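You operate a simulated robot arm through the tools that you are given. There is no shell and no other tool. Be economical: measure what you need, move in short steps, check, and stop when the job is done.

The job below is to be done with a simulated two-armed robot. You get a single attempt, and the scene is never put back.

## Task
Put the red pin on the top of the load bench away on the top of the fittings bench. Take the grey parcel and put it on the shelf of the orders bench. Put the bottle marked "spray" from the top of the load bench on the top of the bed beam and the bottle that says "DUE" on the purple mirror. The order is free. Set down upright: red pin, bottle.

Only the result counts: the job must be done as asked and must still hold three seconds after the hand-in. Knocking over, shifting, dropping, spilling or breaking anything else fails it.

## Robot
Two 7-joint arms with two-finger parallel grippers on one trunk, on a base that drives. Base frame: it is fixed to the floor where the robot stands at the start and does not move with it; the origin is under the middle of the robot, x ahead of it, y to its left, z up. Readings come in mm, rad, newtons and seconds.
The left shoulder is at the start at [50, 187, 1135], the right one opposite. With the tool pointing down near the work surface each hand reaches from about 100 to 660 mm from the robot's upright axis, wherever it stands, measured 20 degrees to its own side. Places, roughly: grey parcel [-12500, 6750, 1000]; shelf of the orders bench [-12700, 6700, 300]; top of the bed beam [-3000, -1900, 700]; top of the fittings bench [-4400, 7500, 900]. Payload 3.43 kg a hand.
The tool frame of a hand sits at the grasp point between the pads (the TCP): z along the fingers, y along the line on which they close. The tips reach 30 mm beyond it. Largest opening 94 mm; finger width 28, thickness 10; the body of the gripper, 50 by 96 mm, starts 55 mm behind the TCP.
Orientation is that of the tool frame in the base frame, as [roll, pitch, yaw] about the fixed x, y, z axes, in that order (R = Rz(yaw) Ry(pitch) Rx(roll)). With the fingers straight down and closing along the base's y, the tool's x points along the base's -x, its y along +y and its z along -z.

## Interface
- The arms move only by the tool drive_tool. It takes "left_targets", "right_targets" or both (then of equal length, played together; a hand with none holds still); each is a list of rows, each an object (a shift or turn left out is 0, a gripper value left out holds the last) with "xyz": the shift along the tool's x, y, z in m, a list of three; "delta_rot": the turn, a rotation vector about the tool's x, y, z in rad, a list of three; "hand": the gripper command, from -1 (fully open) to 1 (shut), values between in proportion. In form: [{"xyz": [x, y, z], "delta_rot": [wx, wy, wz], "hand": hand}, ...]. A call has 1 to 12 rows; each row shifts and turns the commanded pose from where the row before left it, along the tool's axes as they then stand. A row lasts 0.2 s, in which the tool goes at most 50 mm and 0.15 rad; a call with a longer step from one row to the next is refused whole, and so is a gripper value outside its range. A pose out of reach is approached as far as the arm can. The call stops where the force on the tool passes 40 N (or 10 N more than at its start, if that is more) or the arm is blocked; 0.2 s more then pass. Each finger travels about 153 mm/s and halts on what it meets, pressing with about 36 N; the grip force reading is that of the motor and also rises with nothing between the fingers. The clock runs only during rows and for 0.2 s after the last one: add rows that do not move to give the fingers time. It gives the time, the measured TCP pose, the force on the tool (base axes), the opening and the grip force at its end, in the units of the frame above (readings bear some noise), with the torque about the TCP (base axes, N m) and any sound that the robot's microphone picked up, and new pictures: "views" is both (left out), scene, wrist or none (wrist: the cameras of the hands that moved).
- Cameras (640 x 400 px; columns grow to the right, rows downward): "scene" is now at [128.4, -49.3, 1288.9]; the picture's right is [-0.59, -0.81, 0.00], its down [-0.53, 0.39, -0.75] and it looks along [0.61, -0.44, -0.66] (base axes); focal length 272 px, centre (320, 200). "left" rides on the left gripper at [76, -14, -103] in its tool frame; the picture's right is [0.18, 0.98, 0.00], its down [-0.75, 0.14, -0.64] and it looks along [-0.63, 0.12, 0.77] (tool axes); focal length 243 px, centre (320, 200). "right" rides on the right gripper at [76, 14, -103] in its tool frame; the picture's right is [-0.18, 0.98, 0.00], its down [-0.75, -0.14, -0.64] and it looks along [-0.63, -0.12, 0.77] (tool axes); focal length 243 px, centre (320, 200). There is no depth. A picture from a camera that has moved, and an enlarged one, comes with that camera's place and axes in the base frame and with its lens.
- raise_lower(by): slides the trunk up (or, below 0, down) by that many mm; the arms and the scene camera ride with it, the base frame stays. It gives what a move gives, with no picture.
- base_move(legs): drives the robot by 1 to 6 legs, each [ahead, left, turn to the left] in mm, mm and rad, along the robot's own axes; the way and the turn of a leg run together, so that a leg with both is an arc; at most 1500 mm and 3.142 rad a leg. The arms and the cameras ride along, it lands a little off, and it stops where it bumps. It gives what a move gives, and a new picture of the scene camera.
- head_to(pan, tilt): turns the head with the scene camera to pan (to the left, within 1.396 rad either way) and tilt (down, from -0.506 to 1.204), counted from straight ahead of the robot. It gives what a move gives, and a new picture of the scene camera.
- close_up(camera, box): a new picture of the part [left, top, right, bottom] of that camera's present view, enlarged. The clock stands still meanwhile.
- sign_off(): hands the job in; it is judged then, once.

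Go step by step. Nothing tells you exact positions but the pictures and the camera data: compare them with the known pose of the tool, close in by small moves and look again before you grip or let go. The budget is 165 turns and 260 pictures, counting those below and the enlarged ones. Unless the task says otherwise, let go and move clear before handing in, and close with one line.

The tools are called as name(argument=value, ...) on one line, values as JSON. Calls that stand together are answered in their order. drive_tool: Moves the arms, as the interface text tells. Its arguments: {"type":"object","properties":{"left_targets":{"type":"array","items":{"type":"object","properties":{"xyz":{"type":"array","items":{"type":"number"}},"delta_rot":{"type":"array","items":{"type":"number"}},"hand":{"type":"number"}}}},"right_targets":{"type":"array","items":{"type":"object","properties":{"xyz":{"type":"array","items":{"type":"number"}},"delta_rot":{"type":"array","items":{"type":"number"}},"hand":{"type":"number"}}}},"views":{"type":"string","enum":["both","scene","wrist","none"]}},"required":[]} The other tools are called the same way: raise_lower (by) slides the trunk up or down; base_move (legs) drives the base; head_to (pan, tilt) turns the head that bears the scene camera; close_up (camera, box) takes an enlarged picture of a part of a camera's view; sign_off () hands the job in.

At the start:

```text
time: 0.0
left_ee_pos: [403.2, -24.7, 1101.4]
left_ee_rot: [-3.141, 0.0, 3.141]
left_ft_force: [0.1, -0.3, -0.5]
left_moment: [0.0, 0.01, 0.01]
left_opening: 93.7
left_grip_force: 0.0
right_ee_pos: [289.4, -365.0, 1101.0]
right_ee_rot: [3.141, -0.001, 3.14]
right_ft_force: [-0.2, -1.4, 1.0]
right_moment: [0.02, -0.03, 0.03]
right_opening: 93.9
right_grip_force: 0.1
trunk travel left (down, up): [-350.0, 82.0]
robot x, y, heading: [-0.5, 1.1, 0.001]
head pan, tilt: [-0.627, 0.719]
```

scene: 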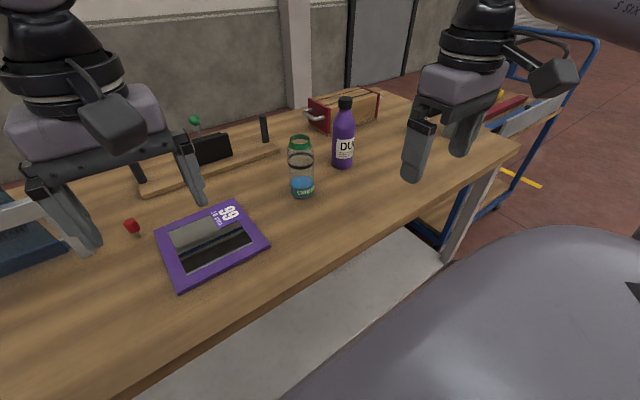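
right: 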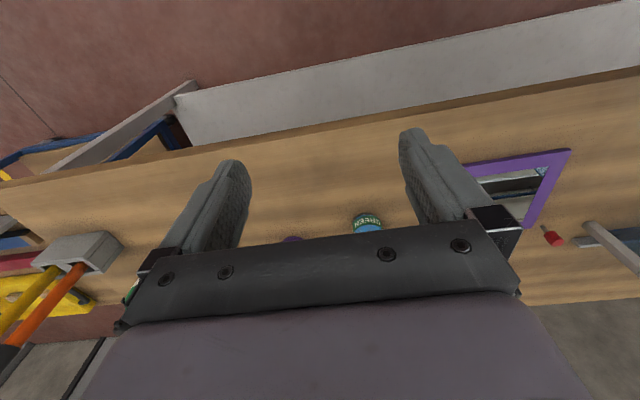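
left: 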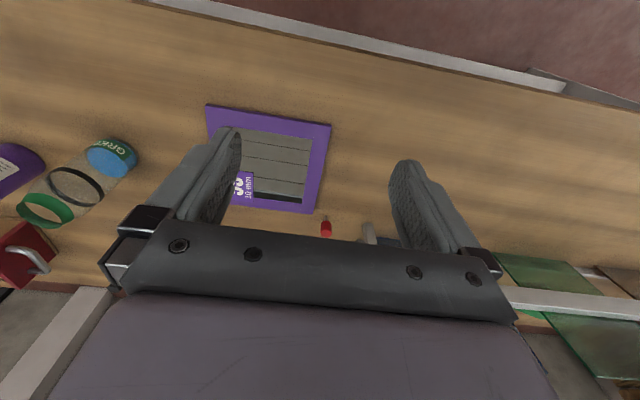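

I see the load bench with the purple mirror, the red pin, the DUE bottle and a clear jar; the "spray" bottle isn't seen yet. I'll look around with the head.

head_to(pan=0.5, tilt=0.6)

head_to(pan=-0.2, tilt=0.6)

head_to(pan=-1.2, tilt=0.5)

```text
time: 1.4
left_ee_pos: [403.0, -24.4, 1101.6]
left_ee_rot: [3.141, 0.002, -3.141]
left_ft_force: [0.4, -0.1, -0.3]
left_moment: [0.02, 0.04, -0.01]
left_opening: 93.8
left_grip_force: 0.1
right_ee_pos: [289.8, -365.2, 1101.6]
right_ee_rot: [3.141, 0.001, 3.141]
right_ft_force: [-0.5, 0.4, 0.3]
right_moment: [-0.02, -0.03, -0.02]
right_opening: 94.1
right_grip_force: 0.1
trunk travel left (down, up): [-350.0, 82.0]
robot x, y, heading: [-1.2, 0.9, -0.001]
head pan, tilt: [0.499, 0.6]
camera scene: at [137.8, 42.3, 1299.1], right [0.48, -0.88, 0.0], down [-0.5, -0.27, -0.83], along [0.72, 0.39, -0.56], focal length 272 px, centre (320, 200)
```

scene: 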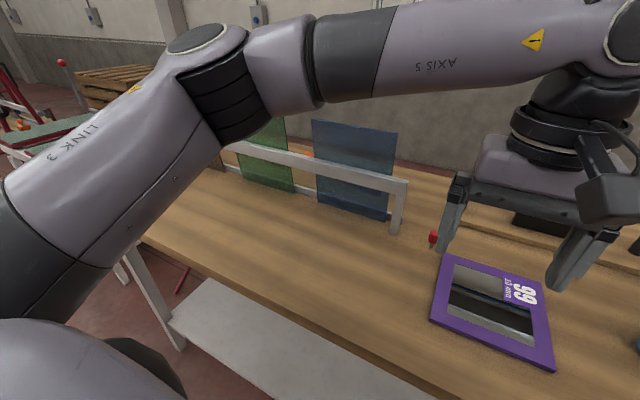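

```text
time: 2.4
left_ee_pos: [402.1, -23.0, 1102.0]
left_ee_rot: [3.141, -0.001, 3.141]
left_ft_force: [-1.1, -0.5, -0.1]
left_moment: [0.02, 0.03, 0.02]
left_opening: 94.1
left_grip_force: 0.0
right_ee_pos: [290.1, -364.8, 1099.6]
right_ee_rot: [3.141, -0.001, 3.14]
right_ft_force: [-0.6, -0.4, 0.8]
right_moment: [0.03, -0.01, 0.02]
right_opening: 94.0
right_grip_force: 0.2
trunk travel left (down, up): [-350.0, 82.0]
robot x, y, heading: [-0.8, 1.9, -0.001]
head pan, tilt: [-0.201, 0.6]
camera scene: at [146.8, -17.4, 1299.1], right [-0.2, -0.98, 0.0], down [-0.55, 0.11, -0.83], along [0.81, -0.16, -0.56], focal length 272 px, centre (320, 200)
```

scene: 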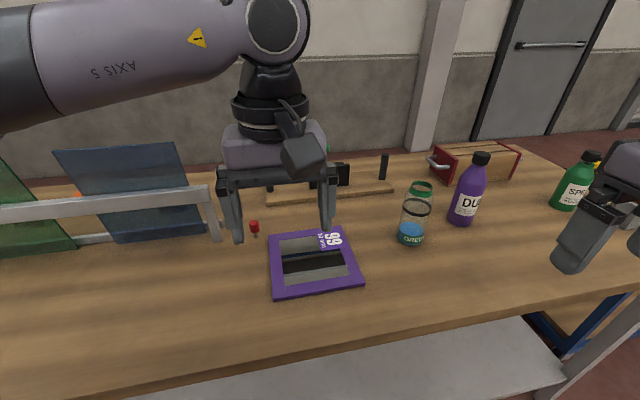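

```text
time: 3.7
left_ee_pos: [402.5, -23.4, 1102.5]
left_ee_rot: [3.141, 0.0, 3.141]
left_ft_force: [-0.1, -0.4, 0.0]
left_moment: [0.0, 0.01, -0.04]
left_opening: 94.1
left_grip_force: 0.1
right_ee_pos: [288.9, -364.9, 1099.7]
right_ee_rot: [3.141, 0.0, 3.14]
right_ft_force: [-1.4, 0.5, 0.5]
right_moment: [-0.01, 0.0, 0.0]
right_opening: 93.5
right_grip_force: 0.0
trunk travel left (down, up): [-350.0, 82.0]
robot x, y, heading: [0.1, 2.9, 0.001]
head pan, tilt: [-1.201, 0.499]
camera scene: at [93.2, -84.7, 1308.2], right [-0.93, -0.36, 0.0], down [-0.17, 0.45, -0.88], along [0.32, -0.82, -0.48], focal length 272 px, centre (320, 200)
```

scene: 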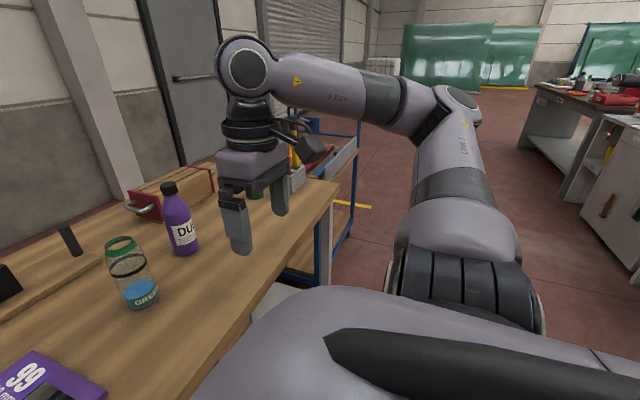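

The spray bottle is at about [630,-810], DUE at [635,-500], the mirror near [560,-83] and the pin near [690,45]. I'll check how far the base is from the bench and look more closely at the bottles.

head_to(pan=-0.3, tilt=1.2)

head_to(pan=-0.7, tilt=0.45)

close_up(camera="scene", box=[220, 60, 480, 222])

```text
time: 4.9
left_ee_pos: [402.6, -23.9, 1102.0]
left_ee_rot: [3.141, -0.001, 3.141]
left_ft_force: [-0.7, 0.2, -0.6]
left_moment: [0.0, -0.01, 0.01]
left_opening: 93.7
left_grip_force: 0.0
right_ee_pos: [287.8, -364.8, 1100.4]
right_ee_rot: [3.141, 0.0, 3.14]
right_ft_force: [0.3, -0.2, 0.0]
right_moment: [-0.01, 0.04, -0.01]
right_opening: 93.9
right_grip_force: 0.1
trunk travel left (down, up): [-350.0, 82.0]
robot x, y, heading: [-0.5, 1.4, -0.003]
head pan, tilt: [-0.3, 1.201]
camera scene: at [113.6, -16.5, 1254.6], right [-0.3, -0.96, 0.0], down [-0.89, 0.28, -0.36], along [0.35, -0.11, -0.93], focal length 272 px, centre (320, 200)
```

scene: 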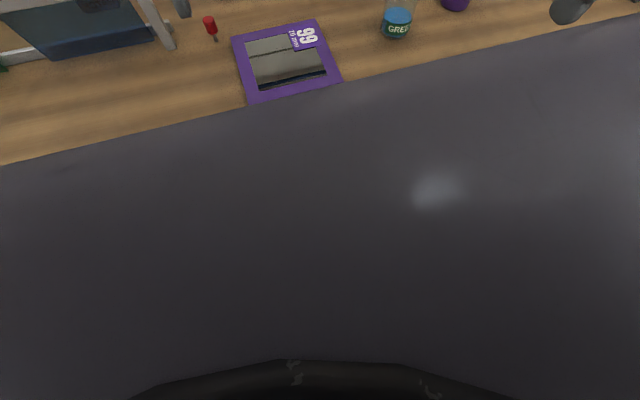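

```text
time: 6.0
left_ee_pos: [403.2, -24.6, 1100.4]
left_ee_rot: [3.141, -0.001, -3.14]
left_ft_force: [0.1, 0.2, -0.9]
left_moment: [-0.01, -0.04, -0.04]
left_opening: 93.9
left_grip_force: 0.0
right_ee_pos: [289.2, -363.6, 1100.3]
right_ee_rot: [-3.141, 0.0, 3.139]
right_ft_force: [0.4, -0.5, -0.1]
right_moment: [-0.01, 0.0, -0.01]
right_opening: 94.1
right_grip_force: 0.1
trunk travel left (down, up): [-350.0, 82.0]
robot x, y, heading: [-1.1, 3.1, 0.005]
head pan, tilt: [-0.7, 0.45]
camera scene: at [130.5, -59.1, 1312.6], right [-0.64, -0.77, 0.0], down [-0.33, 0.28, -0.9], along [0.69, -0.58, -0.44], focal length 272 px, centre (320, 200)
```

scene: 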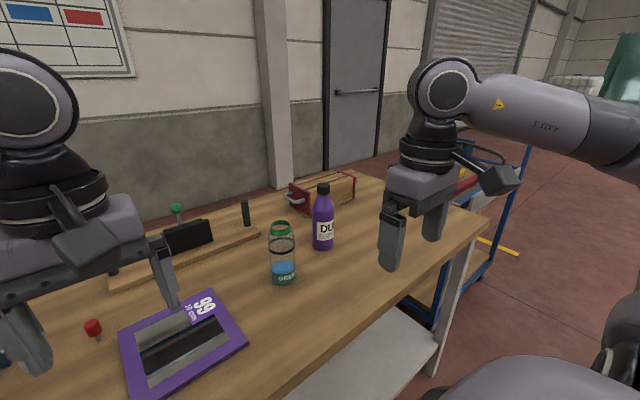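

```text
2.46 times, centred on (350, 141) of scene
camera zoom: at [130.5, -59.1, 1312.6], right [-0.64, -0.77, 0.0], down [-0.33, 0.28, -0.9], along [0.69, -0.58, -0.44], focal length 670 px, centre (246, 345)
```

zoom: 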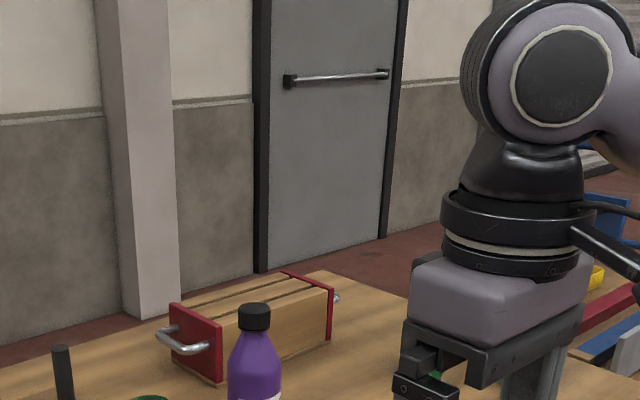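

The bottles have narrow caps that suit a top grip. I'll shift right and a little ahead so that DUE is within the right arm's reach.

base_move(legs=[[0, -270, 0], [60, 0, 0]])

```text
time: 8.5
left_ee_pos: [462.9, -294.4, 1102.5]
left_ee_rot: [3.14, 0.001, 3.14]
left_ft_force: [0.6, 0.0, 0.2]
left_moment: [-0.02, 0.01, 0.02]
left_opening: 93.9
left_grip_force: 0.1
right_ee_pos: [348.8, -635.6, 1099.1]
right_ee_rot: [3.141, 0.0, 3.138]
right_ft_force: [-0.1, 0.1, 0.8]
right_moment: [-0.03, -0.01, 0.02]
right_opening: 94.2
right_grip_force: 0.0
trunk travel left (down, up): [-350.0, 82.0]
robot x, y, heading: [56.0, -270.8, 0.001]
head pan, tilt: [-0.7, 0.45]
camera scene: at [190.0, -328.5, 1312.6], right [-0.65, -0.76, 0.0], down [-0.33, 0.28, -0.9], along [0.69, -0.58, -0.44], focal length 272 px, centre (320, 200)
```

scene: 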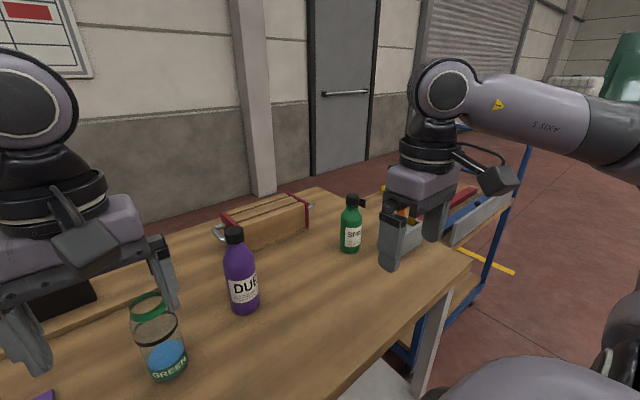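

DUE's cap is triangulated at about [631,-487,1022] and the spray's cap at [624,-803,998]. I'm moving the right hand above DUE.

drive_tool(right_targets=[{"xyz": [-0.0353, 0.0186, -0.0025], "hand": -1}, {"xyz": [-0.0353, 0.0186, -0.0025]}, {"xyz": [-0.0353, 0.0186, -0.0025]}, {"xyz": [-0.0353, 0.0186, -0.0025]}, {"xyz": [-0.0353, 0.0186, -0.0025]}, {"xyz": [-0.0353, 0.0186, -0.0025]}, {"xyz": [-0.0353, 0.0186, -0.0025]}, {"xyz": [-0.0353, 0.0186, -0.0025]}, {}])

```text
time: 10.5
left_ee_pos: [461.6, -293.9, 1101.2]
left_ee_rot: [-3.141, 0.001, 3.141]
left_ft_force: [-0.1, -0.6, -0.4]
left_moment: [0.02, 0.0, 0.01]
left_opening: 94.1
left_grip_force: 0.0
right_ee_pos: [584.1, -514.2, 1110.8]
right_ee_rot: [3.14, 0.002, 3.138]
right_ft_force: [0.0, 0.2, -0.6]
right_moment: [0.0, 0.02, -0.02]
right_opening: 94.2
right_grip_force: 0.1
right hand out of reach, approached as far as the arm can: row 7, 8
trunk travel left (down, up): [-350.0, 82.0]
robot x, y, heading: [61.1, -274.2, -0.001]
head pan, tilt: [-0.7, 0.45]
camera scene: at [188.8, -328.4, 1312.7], right [-0.65, -0.76, 0.0], down [-0.33, 0.28, -0.9], along [0.69, -0.58, -0.43], focal length 272 px, centre (320, 200)
camera right: at [508.3, -501.1, 1212.1], right [0.19, 0.98, 0.0], down [0.75, -0.14, 0.64], along [0.63, -0.12, -0.77], focal length 243 px, centre (320, 200)
```

scene: 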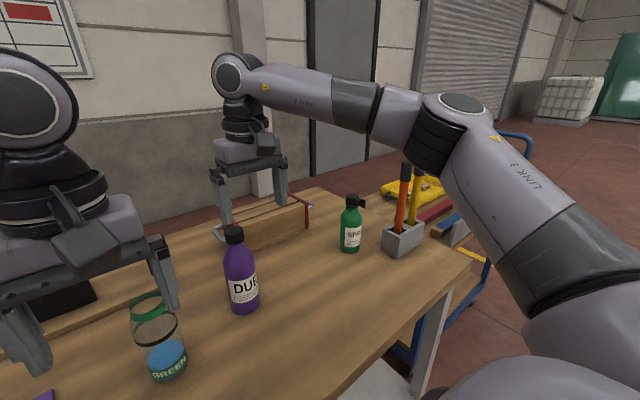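
right: 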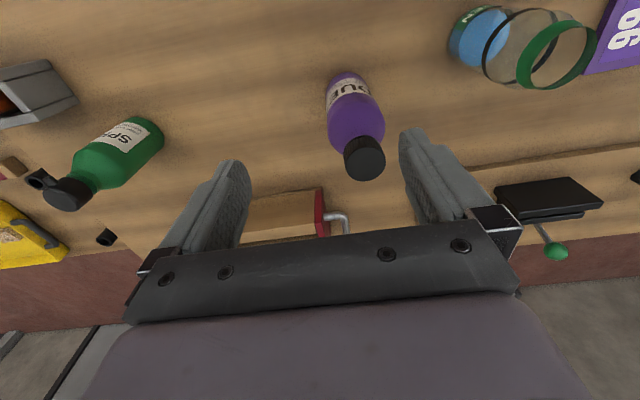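

The cap reads about [622,-486] from the wrist too; the arm is at its limit at this height, so I'll edge the base ahead.

base_move(legs=[[50, 0, 0]])

raise_lower(by=60)

```text
time: 11.4
left_ee_pos: [477.7, -292.9, 1101.7]
left_ee_rot: [-3.14, 0.001, 3.142]
left_ft_force: [0.2, 0.9, 0.0]
left_moment: [-0.01, -0.04, -0.02]
left_opening: 94.1
left_grip_force: 0.1
right_ee_pos: [601.6, -515.2, 1110.5]
right_ee_rot: [-3.141, -0.001, 3.138]
right_ft_force: [0.0, 0.2, 0.1]
right_moment: [-0.01, -0.05, -0.01]
right_opening: 94.3
right_grip_force: 0.1
trunk travel left (down, up): [-350.0, 82.0]
robot x, y, heading: [78.2, -273.1, -0.001]
head pan, tilt: [-0.7, 0.45]
stopped in leg 1: the robot was blocked; the commanded pose is now the measured one
camera scene: at [205.5, -328.6, 1312.9], right [-0.65, -0.76, 0.0], down [-0.33, 0.28, -0.9], along [0.69, -0.58, -0.43], focal length 272 px, centre (320, 200)
```

scene: 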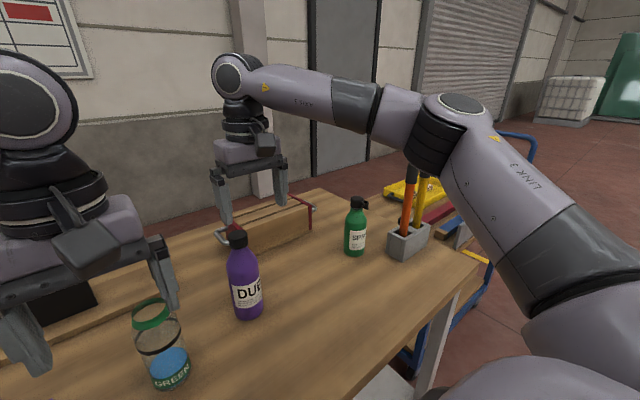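

```text
time: 12.4
left_ee_pos: [480.2, -292.8, 1160.9]
left_ee_rot: [3.14, -0.003, -3.141]
left_ft_force: [0.3, -1.1, 0.3]
left_moment: [0.01, 0.01, -0.01]
left_opening: 94.1
left_grip_force: 0.0
right_ee_pos: [602.4, -516.3, 1168.6]
right_ee_rot: [3.141, -0.001, 3.138]
right_ft_force: [0.0, -0.1, -0.1]
right_moment: [0.02, 0.02, 0.0]
right_opening: 94.1
right_grip_force: 0.0
trunk travel left (down, up): [-410.0, 22.0]
robot x, y, heading: [74.7, -270.3, -0.002]
head pan, tilt: [-0.7, 0.45]
```

The base is blocked at x≈78, so that's my forward limit at this bench. Now I'm moving the hand above the cap and looking again.

drive_tool(right_targets=[{"xyz": [-0.008, 0.01, 0.018]}, {"xyz": [-0.008, 0.01, 0.02]}, {"xyz": [-0.008, 0.009, 0.02]}, {}], views="wrist")

```text
time: 13.4
left_ee_pos: [479.9, -293.7, 1161.1]
left_ee_rot: [-3.14, -0.001, -3.141]
left_ft_force: [0.4, -0.5, 0.1]
left_moment: [-0.02, -0.02, 0.04]
left_opening: 94.1
left_grip_force: 0.1
right_ee_pos: [601.6, -503.2, 1107.3]
right_ee_rot: [-3.141, 0.002, 3.138]
right_ft_force: [-0.4, -0.5, 0.5]
right_moment: [-0.03, 0.03, 0.0]
right_opening: 93.7
right_grip_force: 0.0
right hand out of reach, approached as far as the arm can: row 1, 2, 3
trunk travel left (down, up): [-410.0, 22.0]
robot x, y, heading: [74.7, -270.5, -0.002]
head pan, tilt: [-0.7, 0.45]
camera right: at [526.7, -488.7, 1209.1], right [0.19, 0.98, 0.0], down [0.75, -0.14, 0.64], along [0.63, -0.12, -0.77], focal length 243 px, centre (320, 200)
```

right: 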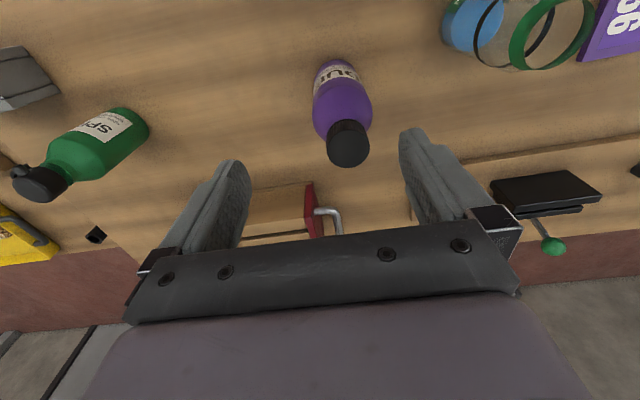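

The cap is at about [622,-484]; reach grows lower down, so I'll descend some and see.

drive_tool(right_targets=[{"xyz": [0, 0, 0.02]}, {"xyz": [0, 0, 0.016]}, {}], views="wrist")

```text
time: 14.2
left_ee_pos: [478.5, -293.5, 1160.9]
left_ee_rot: [-3.141, -0.001, -3.141]
left_ft_force: [0.1, -0.3, -0.3]
left_moment: [0.01, -0.04, 0.01]
left_opening: 93.6
left_grip_force: 0.0
right_ee_pos: [599.9, -503.9, 1074.0]
right_ee_rot: [-3.141, 0.0, 3.139]
right_ft_force: [0.9, -0.5, -1.3]
right_moment: [0.0, 0.01, -0.03]
right_opening: 94.1
right_grip_force: 0.0
trunk travel left (down, up): [-410.0, 22.0]
robot x, y, heading: [76.1, -268.7, -0.002]
head pan, tilt: [-0.7, 0.45]
camera right: at [525.7, -489.6, 1175.1], right [0.19, 0.98, 0.0], down [0.75, -0.14, 0.64], along [0.63, -0.12, -0.77], focal length 243 px, centre (320, 200)
```

right: 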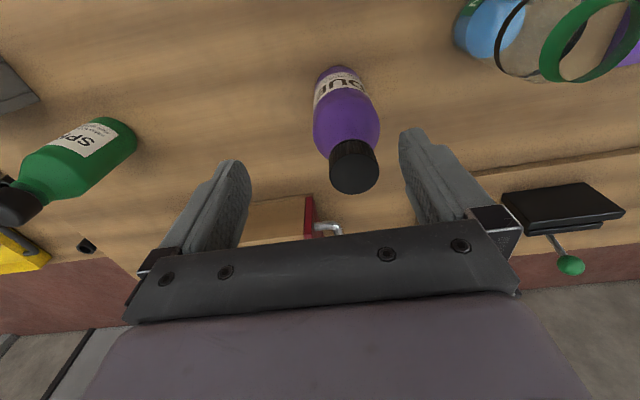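

The hand needs about +22 mm in x and +19 in y.

drive_tool(right_targets=[{"xyz": [-0.011, 0.01, 0]}, {"xyz": [-0.011, 0.009, 0]}, {}], views="wrist")

```text
time: 15.0
left_ee_pos: [479.4, -294.0, 1161.3]
left_ee_rot: [-3.14, 0.0, -3.141]
left_ft_force: [0.1, 0.1, 0.6]
left_moment: [0.01, 0.02, 0.03]
left_opening: 93.9
left_grip_force: 0.0
right_ee_pos: [600.6, -503.1, 1073.7]
right_ee_rot: [3.141, 0.001, 3.137]
right_ft_force: [0.0, 0.2, 0.5]
right_moment: [0.02, 0.0, 0.0]
right_opening: 94.0
right_grip_force: 0.0
right hand out of reach, approached as far as the arm can: row 1, 2
trunk travel left (down, up): [-410.0, 22.0]
robot x, y, heading: [76.4, -266.9, -0.001]
head pan, tilt: [-0.7, 0.45]
camera right: at [525.1, -488.6, 1175.9], right [0.19, 0.98, 0.0], down [0.75, -0.14, 0.64], along [0.63, -0.12, -0.77], focal length 243 px, centre (320, 200)
```

right: 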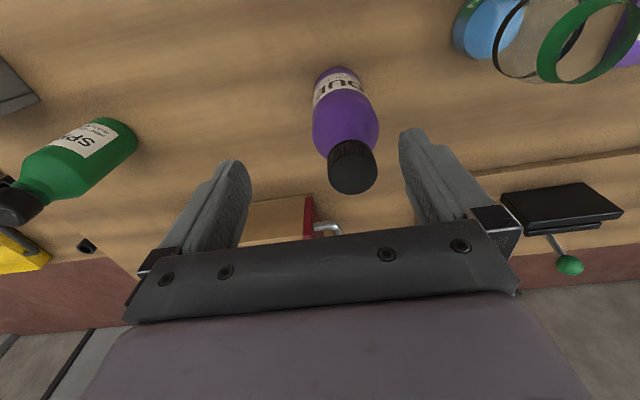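

The arm is capped in x with the fingers vertical. I'll tilt the fingers forward 0.3 rad about the closing line, which gives more reach, and then shift.

drive_tool(right_targets=[{"delta_rot": [0, -0.15, 0]}, {"delta_rot": [0, -0.15, 0]}, {"xyz": [-0.0105, 0.0095, 0.0033]}, {"xyz": [-0.0105, 0.0095, 0.0032]}, {}], views="wrist")

```text
time: 16.2
left_ee_pos: [479.7, -293.6, 1161.4]
left_ee_rot: [3.141, 0.0, -3.142]
left_ft_force: [0.6, 0.7, -1.0]
left_moment: [0.03, -0.04, 0.0]
left_opening: 94.0
left_grip_force: 0.1
right_ee_pos: [623.6, -484.3, 1073.7]
right_ee_rot: [3.14, 0.301, 3.139]
right_ft_force: [-0.4, 0.5, 0.0]
right_moment: [-0.02, -0.01, 0.0]
right_opening: 93.9
right_grip_force: 0.1
trunk travel left (down, up): [-410.0, 22.0]
robot x, y, heading: [79.6, -269.9, -0.0]
head pan, tilt: [-0.7, 0.45]
camera right: at [520.5, -470.1, 1149.1], right [0.18, 0.98, 0.05], down [0.53, -0.14, 0.84], along [0.83, -0.12, -0.55], focal length 243 px, centre (320, 200)
```

right: 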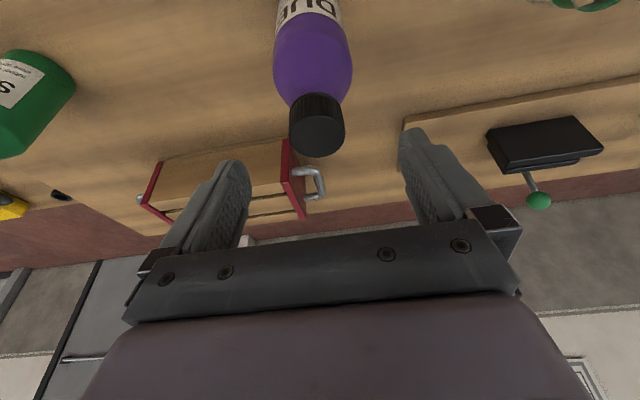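

The tilted reach works; the cap centre is at about [628,-485,1022]. I'm lowering onto it and gripping.

drive_tool(right_targets=[{"xyz": [0.0035, 0, 0.017]}, {"xyz": [0.0035, 0, 0.017]}, {"xyz": [0.0035, 0, 0.017]}, {}], views="both")

```text
time: 17.2
left_ee_pos: [478.9, -293.8, 1160.3]
left_ee_rot: [3.142, 0.0, 3.141]
left_ft_force: [0.0, -0.1, -0.7]
left_moment: [-0.01, 0.0, -0.01]
left_opening: 94.0
left_grip_force: 0.0
right_ee_pos: [627.9, -484.3, 1020.5]
right_ee_rot: [3.141, 0.301, 3.139]
right_ft_force: [0.3, -0.2, 1.0]
right_moment: [0.03, 0.01, 0.02]
right_opening: 93.9
right_grip_force: 0.1
trunk travel left (down, up): [-410.0, 22.0]
robot x, y, heading: [75.9, -267.4, 0.0]
head pan, tilt: [-0.7, 0.45]
camera scene: at [206.5, -328.5, 1372.7], right [-0.65, -0.76, 0.0], down [-0.33, 0.28, -0.9], along [0.69, -0.58, -0.44], focal length 272 px, centre (320, 200)
camera right: at [524.6, -470.7, 1096.7], right [0.18, 0.98, 0.05], down [0.53, -0.14, 0.84], along [0.83, -0.12, -0.55], focal length 243 px, centre (320, 200)
```

scene: 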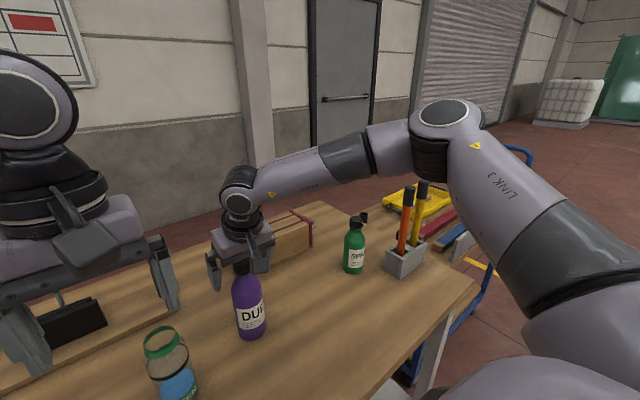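
right: 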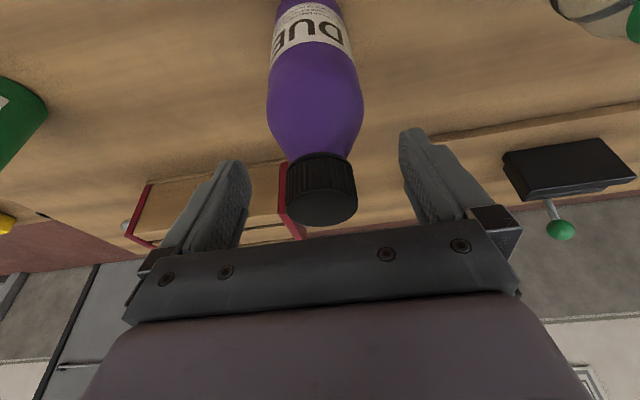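

drive_tool(right_targets=[{"hand": 1}, {}, {}, {}], views="wrist")

```text
time: 18.2
left_ee_pos: [480.8, -294.0, 1160.9]
left_ee_rot: [3.14, 0.0, 3.141]
left_ft_force: [0.5, 0.1, 0.2]
left_moment: [0.02, 0.0, 0.0]
left_opening: 93.9
left_grip_force: 0.1
right_ee_pos: [626.2, -484.4, 1022.4]
right_ee_rot: [-3.14, 0.3, 3.137]
right_ft_force: [1.4, 0.6, 1.1]
right_moment: [-0.01, -0.14, 0.04]
right_opening: 44.3
right_grip_force: 36.1
trunk travel left (down, up): [-410.0, 22.0]
robot x, y, heading: [76.4, -271.8, -0.003]
head pan, tilt: [-0.7, 0.45]
camera right: at [524.7, -470.6, 1097.1], right [0.18, 0.98, 0.06], down [0.53, -0.14, 0.84], along [0.83, -0.12, -0.55], focal length 243 px, centre (320, 200)
```

right: 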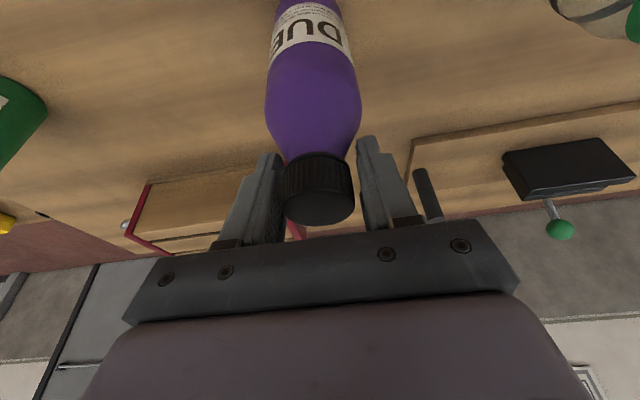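

The grip is on at 44 mm. I'm lifting 100 mm and drawing back to x≈450, clear of the jar, before I shift the base left.

drive_tool(right_targets=[{"xyz": [-0.0099, 0, -0.0318]}, {"xyz": [-0.0099, 0, -0.0318]}, {"xyz": [-0.0099, 0, -0.0318]}, {"xyz": [0.043, 0, -0.0133]}, {"xyz": [0.043, 0, -0.0133]}, {"xyz": [0.043, 0, -0.0133]}, {"xyz": [0.043, 0, -0.0133]}, {}], views="both")

```text
time: 20.0
left_ee_pos: [480.3, -293.7, 1161.6]
left_ee_rot: [3.141, -0.001, -3.141]
left_ft_force: [-0.6, -0.5, -0.2]
left_moment: [0.01, 0.01, 0.01]
left_opening: 93.8
left_grip_force: 0.1
right_ee_pos: [445.8, -482.6, 1121.5]
right_ee_rot: [-3.141, 0.299, 3.137]
right_ft_force: [0.3, 0.3, -4.2]
right_moment: [-0.06, -0.04, 0.04]
right_opening: 37.6
right_grip_force: 35.8
trunk travel left (down, up): [-410.0, 22.0]
robot x, y, heading: [78.3, -270.0, 0.001]
head pan, tilt: [-0.7, 0.45]
camera scene: at [207.3, -328.8, 1372.6], right [-0.65, -0.76, 0.0], down [-0.33, 0.28, -0.9], along [0.69, -0.58, -0.44], focal length 272 px, centre (320, 200)
camera right: at [344.6, -468.3, 1196.4], right [0.18, 0.98, 0.05], down [0.53, -0.14, 0.83], along [0.83, -0.12, -0.55], focal length 243 px, centre (320, 200)
```

scene: 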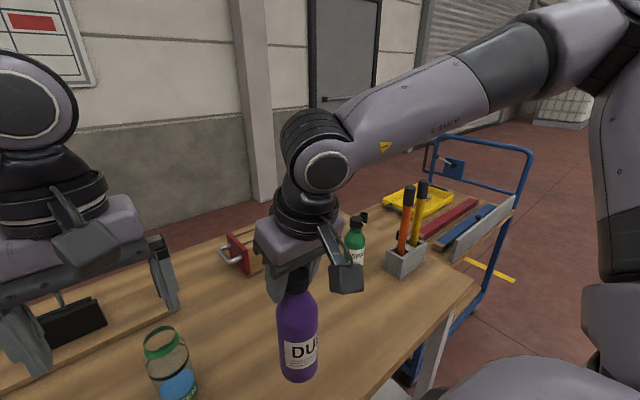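
right: 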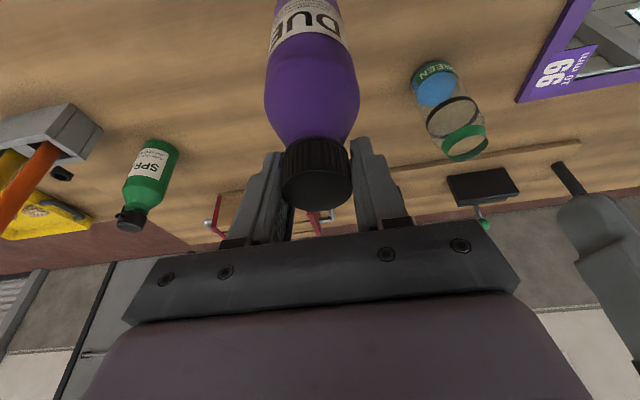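

The opening fell from 44 to 38 mm, so I'll check the grip.

close_up(camera="right", box=[200, 100, 440, 250])

close_up(camera="scene", box=[220, 250, 400, 390])

```text
2.67 times, centred on (320, 175) of right
camera zoom: at [344.6, -468.3, 1196.4], right [0.18, 0.98, 0.05], down [0.53, -0.14, 0.83], along [0.83, -0.12, -0.55], focal length 647 px, centre (320, 267)
```

zoom: 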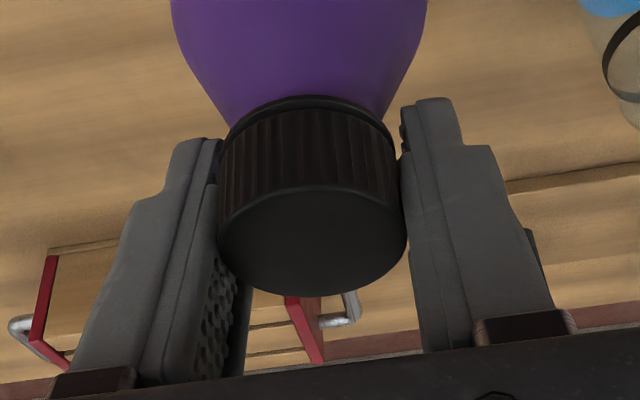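

```text
2.86 times, centred on (310, 320) of scene
camera zoom: at [207.3, -328.8, 1372.6], right [-0.65, -0.76, 0.0], down [-0.33, 0.28, -0.9], along [0.69, -0.58, -0.44], focal length 777 px, centre (349, -143)
```

zoom: 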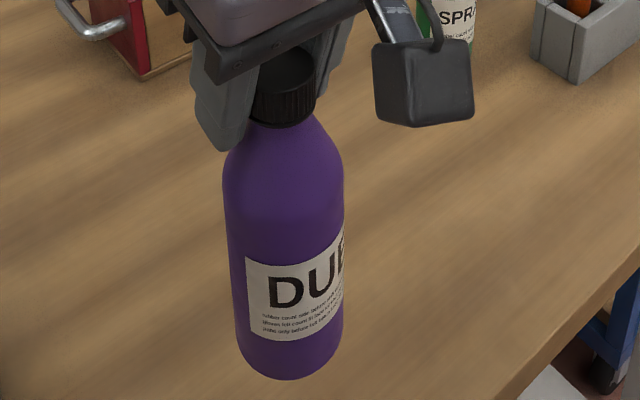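

The grip is on the cap (about 37 mm) and the bottle hangs upright. I'm backing off a bit, then sliding the base left to bring it in front of the mirror.

base_move(legs=[[-15, 0, 0], [0, 400, 0]])

head_to(pan=-0.35, tilt=0.8)

```text
time: 22.8
left_ee_pos: [466.0, 97.6, 1160.9]
left_ee_rot: [3.14, -0.002, 3.141]
left_ft_force: [0.8, 0.5, -0.2]
left_moment: [0.01, -0.03, -0.01]
left_opening: 93.9
left_grip_force: 0.1
right_ee_pos: [432.5, -90.8, 1120.5]
right_ee_rot: [-3.14, 0.299, 3.137]
right_ft_force: [1.2, 0.2, -3.7]
right_moment: [-0.01, -0.04, 0.05]
right_opening: 37.6
right_grip_force: 36.4
trunk travel left (down, up): [-410.0, 22.0]
robot x, y, heading: [57.7, 119.1, -0.0]
head pan, tilt: [-0.7, 0.45]
camera scene: at [192.2, 62.9, 1372.7], right [-0.65, -0.76, 0.0], down [-0.33, 0.28, -0.9], along [0.69, -0.58, -0.44], focal length 272 px, centre (320, 200)
```

scene: 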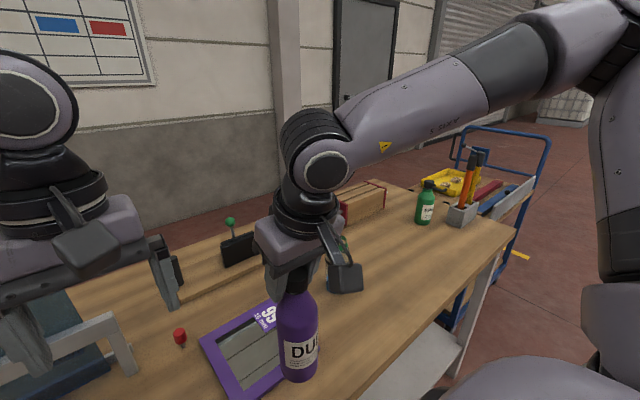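

```text
time: 23.6
left_ee_pos: [464.9, 96.6, 1161.6]
left_ee_rot: [-3.141, -0.001, 3.141]
left_ft_force: [-0.2, -0.2, -0.6]
left_moment: [-0.01, 0.01, 0.0]
left_opening: 94.1
left_grip_force: 0.1
right_ee_pos: [431.7, -91.7, 1120.5]
right_ee_rot: [-3.141, 0.299, 3.137]
right_ft_force: [0.4, -0.2, -3.9]
right_moment: [-0.01, -0.06, -0.02]
right_opening: 37.7
right_grip_force: 36.1
trunk travel left (down, up): [-410.0, 22.0]
robot x, y, heading: [60.7, 122.6, -0.002]
head pan, tilt: [-0.351, 0.799]
camera scene: at [197.7, 93.8, 1342.3], right [-0.35, -0.94, 0.0], down [-0.67, 0.25, -0.7], along [0.65, -0.24, -0.72], focal length 272 px, centre (320, 200)
```

scene: 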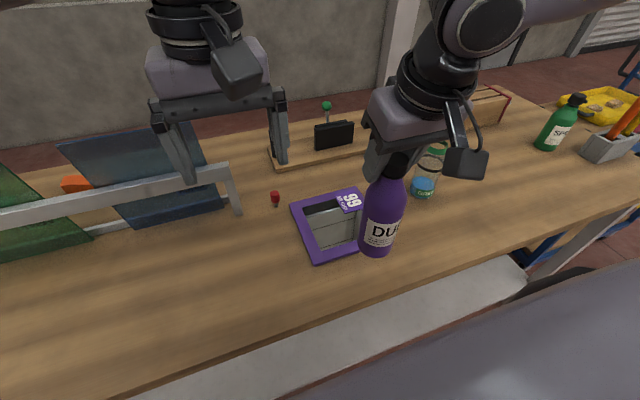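

The mirror spans x 470–654 and y −172…+5, centre about [558,-84]. I'm extending the bottle over the centre.

drive_tool(right_targets=[{"xyz": [-0.0404, 0.0023, 0.0125]}, {"xyz": [-0.0404, 0.0023, 0.0125]}, {"xyz": [-0.0404, 0.0023, 0.0125]}, {"xyz": [0.0074, 0, 0.0239]}, {"xyz": [0.0074, 0, 0.0239]}, {}], views="both")

```text
time: 25.0
left_ee_pos: [464.7, 98.4, 1161.3]
left_ee_rot: [3.141, 0.0, 3.14]
left_ft_force: [0.6, 0.1, -0.8]
left_moment: [0.0, 0.01, -0.03]
left_opening: 94.2
left_grip_force: 0.1
right_ee_pos: [557.1, -86.8, 1072.1]
right_ee_rot: [-3.141, 0.298, 3.14]
right_ft_force: [-0.2, 0.3, -4.7]
right_moment: [-0.01, -0.03, -0.01]
right_opening: 37.4
right_grip_force: 36.4
trunk travel left (down, up): [-410.0, 22.0]
robot x, y, heading: [62.1, 122.2, -0.0]
head pan, tilt: [-0.351, 0.799]
camera scene: at [197.5, 94.0, 1342.3], right [-0.35, -0.94, 0.0], down [-0.67, 0.25, -0.7], along [0.65, -0.24, -0.72], focal length 272 px, centre (320, 200)
camera right: at [455.4, -72.3, 1147.1], right [0.18, 0.98, 0.05], down [0.53, -0.14, 0.84], along [0.83, -0.12, -0.55], focal length 243 px, centre (320, 200)
```

scene: 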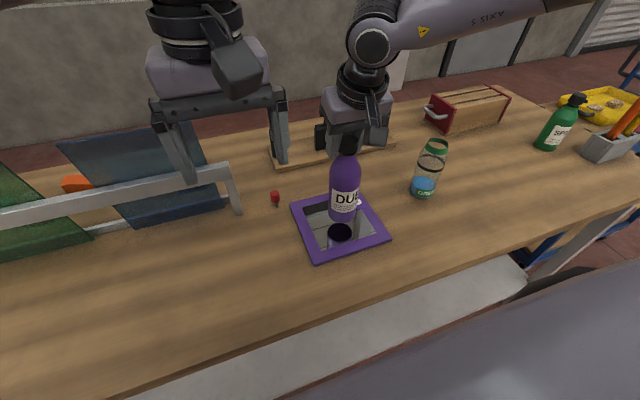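
right: 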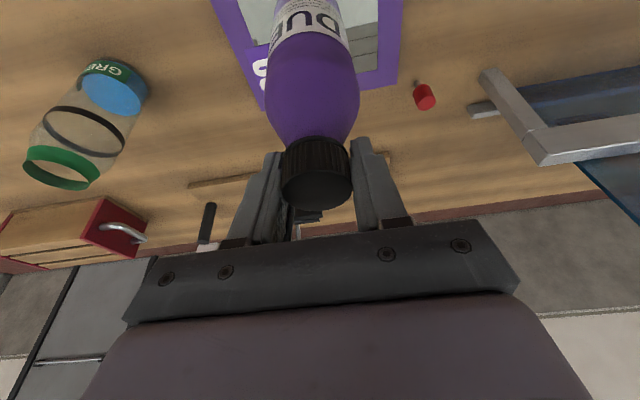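

The bottle is over the mirror's centre. I'm lowering in small steps.

drive_tool(right_targets=[{"xyz": [0.003, 0, 0.0095]}, {"xyz": [0.003, 0, 0.0095]}, {"xyz": [0.001, 0, 0.004]}, {}], views="none")

close_up(camera="scene", box=[260, 130, 420, 270])

```text
time: 26.0
left_ee_pos: [465.6, 98.2, 1162.1]
left_ee_rot: [-3.141, -0.002, 3.142]
left_ft_force: [0.6, -0.7, 0.2]
left_moment: [-0.03, -0.01, 0.02]
left_opening: 93.9
left_grip_force: 0.0
right_ee_pos: [559.0, -85.6, 1047.5]
right_ee_rot: [-3.141, 0.299, 3.137]
right_ft_force: [0.1, -0.5, -4.4]
right_moment: [0.02, -0.05, -0.01]
right_opening: 37.6
right_grip_force: 35.9
trunk travel left (down, up): [-410.0, 22.0]
robot x, y, heading: [64.3, 121.9, -0.002]
head pan, tilt: [-0.351, 0.799]
```

```text
2.86 times, centred on (340, 200) of scene
camera zoom: at [197.8, 93.9, 1342.2], right [-0.35, -0.94, 0.0], down [-0.67, 0.25, -0.7], along [0.65, -0.24, -0.72], focal length 777 px, centre (263, 200)
```

zoom: 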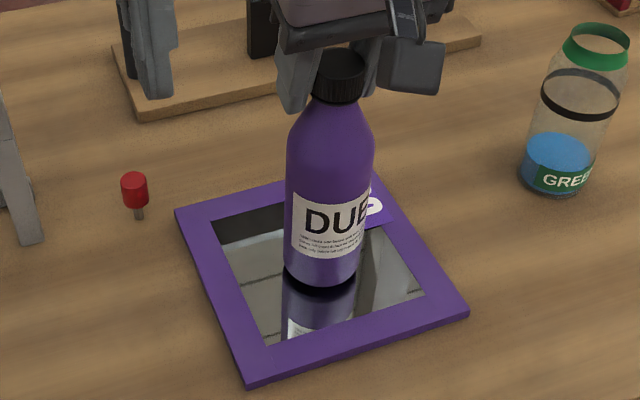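

drive_tool(right_targets=[{"xyz": [0.0009, 0, 0.0029]}, {"xyz": [0.0009, 0, 0.0029]}, {}], views="none")

close_up(camera="scene", box=[290, 190, 390, 260])

```text
time: 26.8
left_ee_pos: [463.6, 96.9, 1160.8]
left_ee_rot: [3.14, -0.002, -3.141]
left_ft_force: [0.5, -1.0, -0.1]
left_moment: [0.03, 0.0, 0.01]
left_opening: 94.1
left_grip_force: 0.0
right_ee_pos: [559.7, -85.7, 1042.3]
right_ee_rot: [-3.141, 0.298, 3.137]
right_ft_force: [0.0, -0.7, -4.7]
right_moment: [-0.05, -0.05, 0.03]
right_opening: 37.3
right_grip_force: 35.7
trunk travel left (down, up): [-410.0, 22.0]
robot x, y, heading: [63.8, 117.3, -0.004]
head pan, tilt: [-0.351, 0.799]
```

```text
5.71 times, centred on (340, 225) of scene
camera zoom: at [197.8, 93.9, 1342.2], right [-0.35, -0.94, 0.0], down [-0.67, 0.25, -0.7], along [0.65, -0.24, -0.72], focal length 1555 px, centre (206, 57)
```

zoom: 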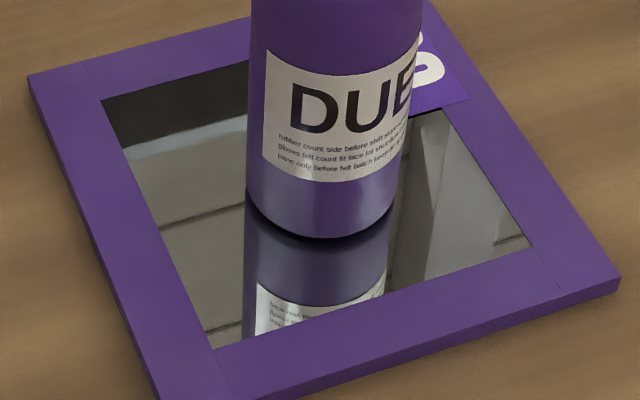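

drive_tool(right_targets=[{"xyz": [0.0006, 0, 0.0019]}, {"xyz": [0.0006, 0, 0.0019]}, {}], views="none")

close_up(camera="scene", box=[290, 190, 390, 260])

```text
time: 27.6
left_ee_pos: [464.9, 97.0, 1163.1]
left_ee_rot: [-3.141, 0.0, -3.142]
left_ft_force: [0.0, -1.0, 0.0]
left_moment: [0.0, 0.0, 0.0]
left_opening: 94.2
left_grip_force: 0.1
right_ee_pos: [559.3, -85.2, 1040.5]
right_ee_rot: [-3.141, 0.304, 3.138]
right_ft_force: [-1.2, -1.5, 14.4]
right_moment: [-0.3, 0.64, -0.01]
right_opening: 37.5
right_grip_force: 35.9
trunk travel left (down, up): [-410.0, 22.0]
robot x, y, heading: [64.9, 123.2, -0.004]
head pan, tilt: [-0.351, 0.799]
```

```text
5.71 times, centred on (340, 225) of scene
camera zoom: at [196.4, 94.3, 1342.7], right [-0.35, -0.94, 0.0], down [-0.67, 0.25, -0.7], along [0.65, -0.24, -0.72], focal length 1555 px, centre (206, 57)
```

zoom: 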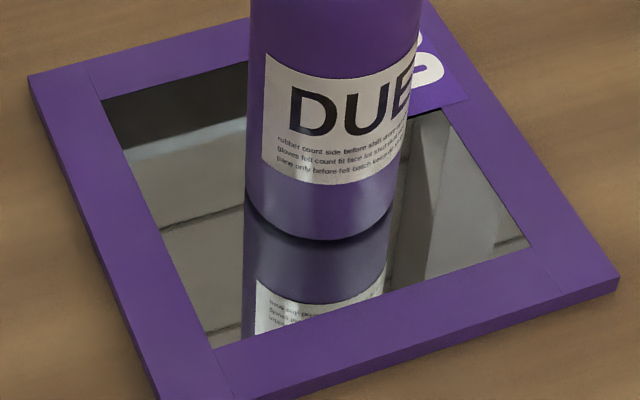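

There's contact (14 N). I'm easing 1 mm up and opening.

drive_tool(right_targets=[{"xyz": [-0.0003, 0, -0.001]}, {"hand": 0.15}, {"hand": 0.0}, {"hand": -0.4}, {"hand": -1}, {}], views="wrist")

close_up(camera="scene", box=[260, 130, 420, 270])

```text
time: 29.0
left_ee_pos: [464.4, 97.0, 1160.9]
left_ee_rot: [3.141, 0.0, -3.141]
left_ft_force: [-0.5, -1.0, -0.3]
left_moment: [0.05, 0.01, 0.0]
left_opening: 94.0
left_grip_force: 0.1
right_ee_pos: [559.0, -84.8, 1039.9]
right_ee_rot: [-3.141, 0.297, 3.138]
right_ft_force: [0.6, 0.1, -0.3]
right_moment: [0.0, 0.0, -0.01]
right_opening: 94.2
right_grip_force: 0.0
trunk travel left (down, up): [-410.0, 22.0]
robot x, y, heading: [64.9, 123.3, -0.003]
head pan, tilt: [-0.351, 0.799]
camera right: at [456.7, -71.2, 1114.1], right [0.18, 0.98, 0.05], down [0.53, -0.14, 0.84], along [0.83, -0.12, -0.55], focal length 243 px, centre (320, 200)
```

right: 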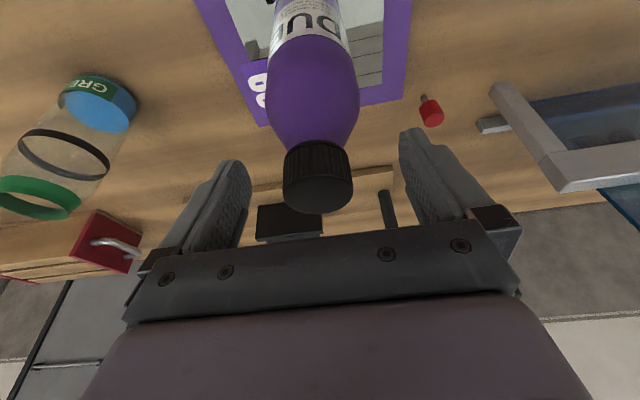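

```text
2.86 times, centred on (340, 200) of scene
camera zoom: at [197.5, 94.0, 1342.3], right [-0.35, -0.94, 0.0], down [-0.67, 0.25, -0.7], along [0.65, -0.24, -0.72], focal length 777 px, centre (263, 200)
```

zoom: 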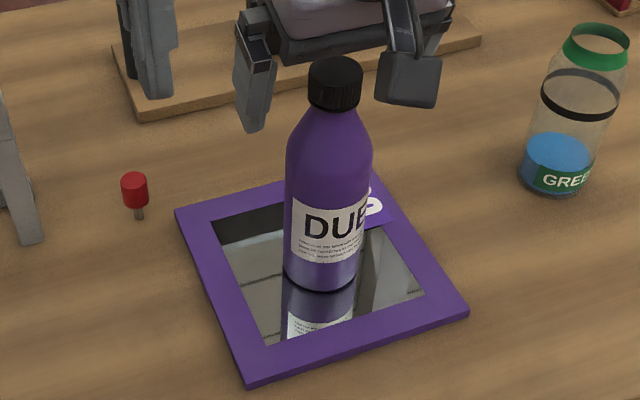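

DUE stands on the mirror. I'll retract the right hand up and back, then shift the base right so the left arm can take the pin at about [660,38].

drive_tool(right_targets=[{"xyz": [-0.0099, 0, -0.0318]}, {"xyz": [-0.0099, 0, -0.0318]}, {"xyz": [-0.0099, 0, -0.0318]}, {"xyz": [0.043, 0, -0.0133]}, {"xyz": [0.043, 0, -0.0133]}, {"xyz": [0.043, 0, -0.0133]}, {"xyz": [0.043, 0, -0.0133]}, {}], views="none")

base_move(legs=[[0, -275, 0]])

head_to(pan=0.35, tilt=0.8)

```text
time: 30.8
left_ee_pos: [465.2, 96.4, 1160.7]
left_ee_rot: [3.141, -0.002, -3.141]
left_ft_force: [0.2, -0.5, -0.4]
left_moment: [0.03, 0.0, 0.0]
left_opening: 94.0
left_grip_force: 0.1
right_ee_pos: [380.3, -85.4, 1137.9]
right_ee_rot: [-3.141, 0.298, 3.136]
right_ft_force: [0.6, -0.2, 0.9]
right_moment: [0.02, -0.01, 0.0]
right_opening: 94.2
right_grip_force: 0.1
trunk travel left (down, up): [-410.0, 22.0]
robot x, y, heading: [62.7, 121.6, -0.0]
head pan, tilt: [-0.351, 0.799]
```

```text
time: 32.8
left_ee_pos: [463.7, -181.2, 1159.9]
left_ee_rot: [3.14, -0.001, -3.139]
left_ft_force: [0.1, -1.3, 0.6]
left_moment: [-0.01, -0.02, 0.01]
left_opening: 94.0
left_grip_force: 0.1
right_ee_pos: [380.8, -363.9, 1135.9]
right_ee_rot: [3.142, 0.298, 3.139]
right_ft_force: [0.1, 0.1, 0.6]
right_moment: [0.02, 0.0, 0.01]
right_opening: 94.0
right_grip_force: 0.1
trunk travel left (down, up): [-410.0, 22.0]
robot x, y, heading: [65.0, -151.7, 0.001]
head pan, tilt: [-0.351, 0.799]
camera scene: at [197.0, -185.2, 1342.2], right [-0.34, -0.94, 0.0], down [-0.67, 0.25, -0.7], along [0.65, -0.24, -0.72], focal length 272 px, centre (320, 200)
```

scene: 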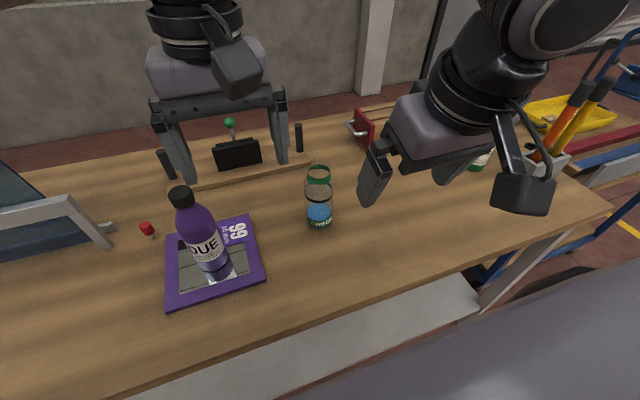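

```text
time: 33.9
left_ee_pos: [464.9, -180.7, 1161.2]
left_ee_rot: [3.14, 0.0, -3.139]
left_ft_force: [-0.2, 0.2, -0.4]
left_moment: [-0.02, -0.02, 0.01]
left_opening: 94.2
left_grip_force: 0.1
right_ee_pos: [381.2, -362.6, 1135.6]
right_ee_rot: [-3.141, 0.298, 3.138]
right_ft_force: [0.7, -0.6, 0.0]
right_moment: [-0.01, 0.02, -0.02]
right_opening: 94.0
right_grip_force: 0.0
trunk travel left (down, up): [-410.0, 22.0]
robot x, y, heading: [59.6, -157.4, -0.003]
head pan, tilt: [0.351, 0.799]
camera scene: at [197.1, -129.2, 1342.3], right [0.34, -0.94, 0.0], down [-0.67, -0.25, -0.7], along [0.66, 0.24, -0.72], focal length 272 px, centre (320, 200)
```

scene: 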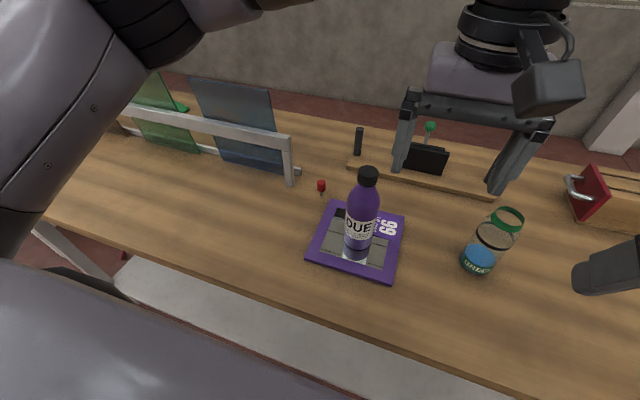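

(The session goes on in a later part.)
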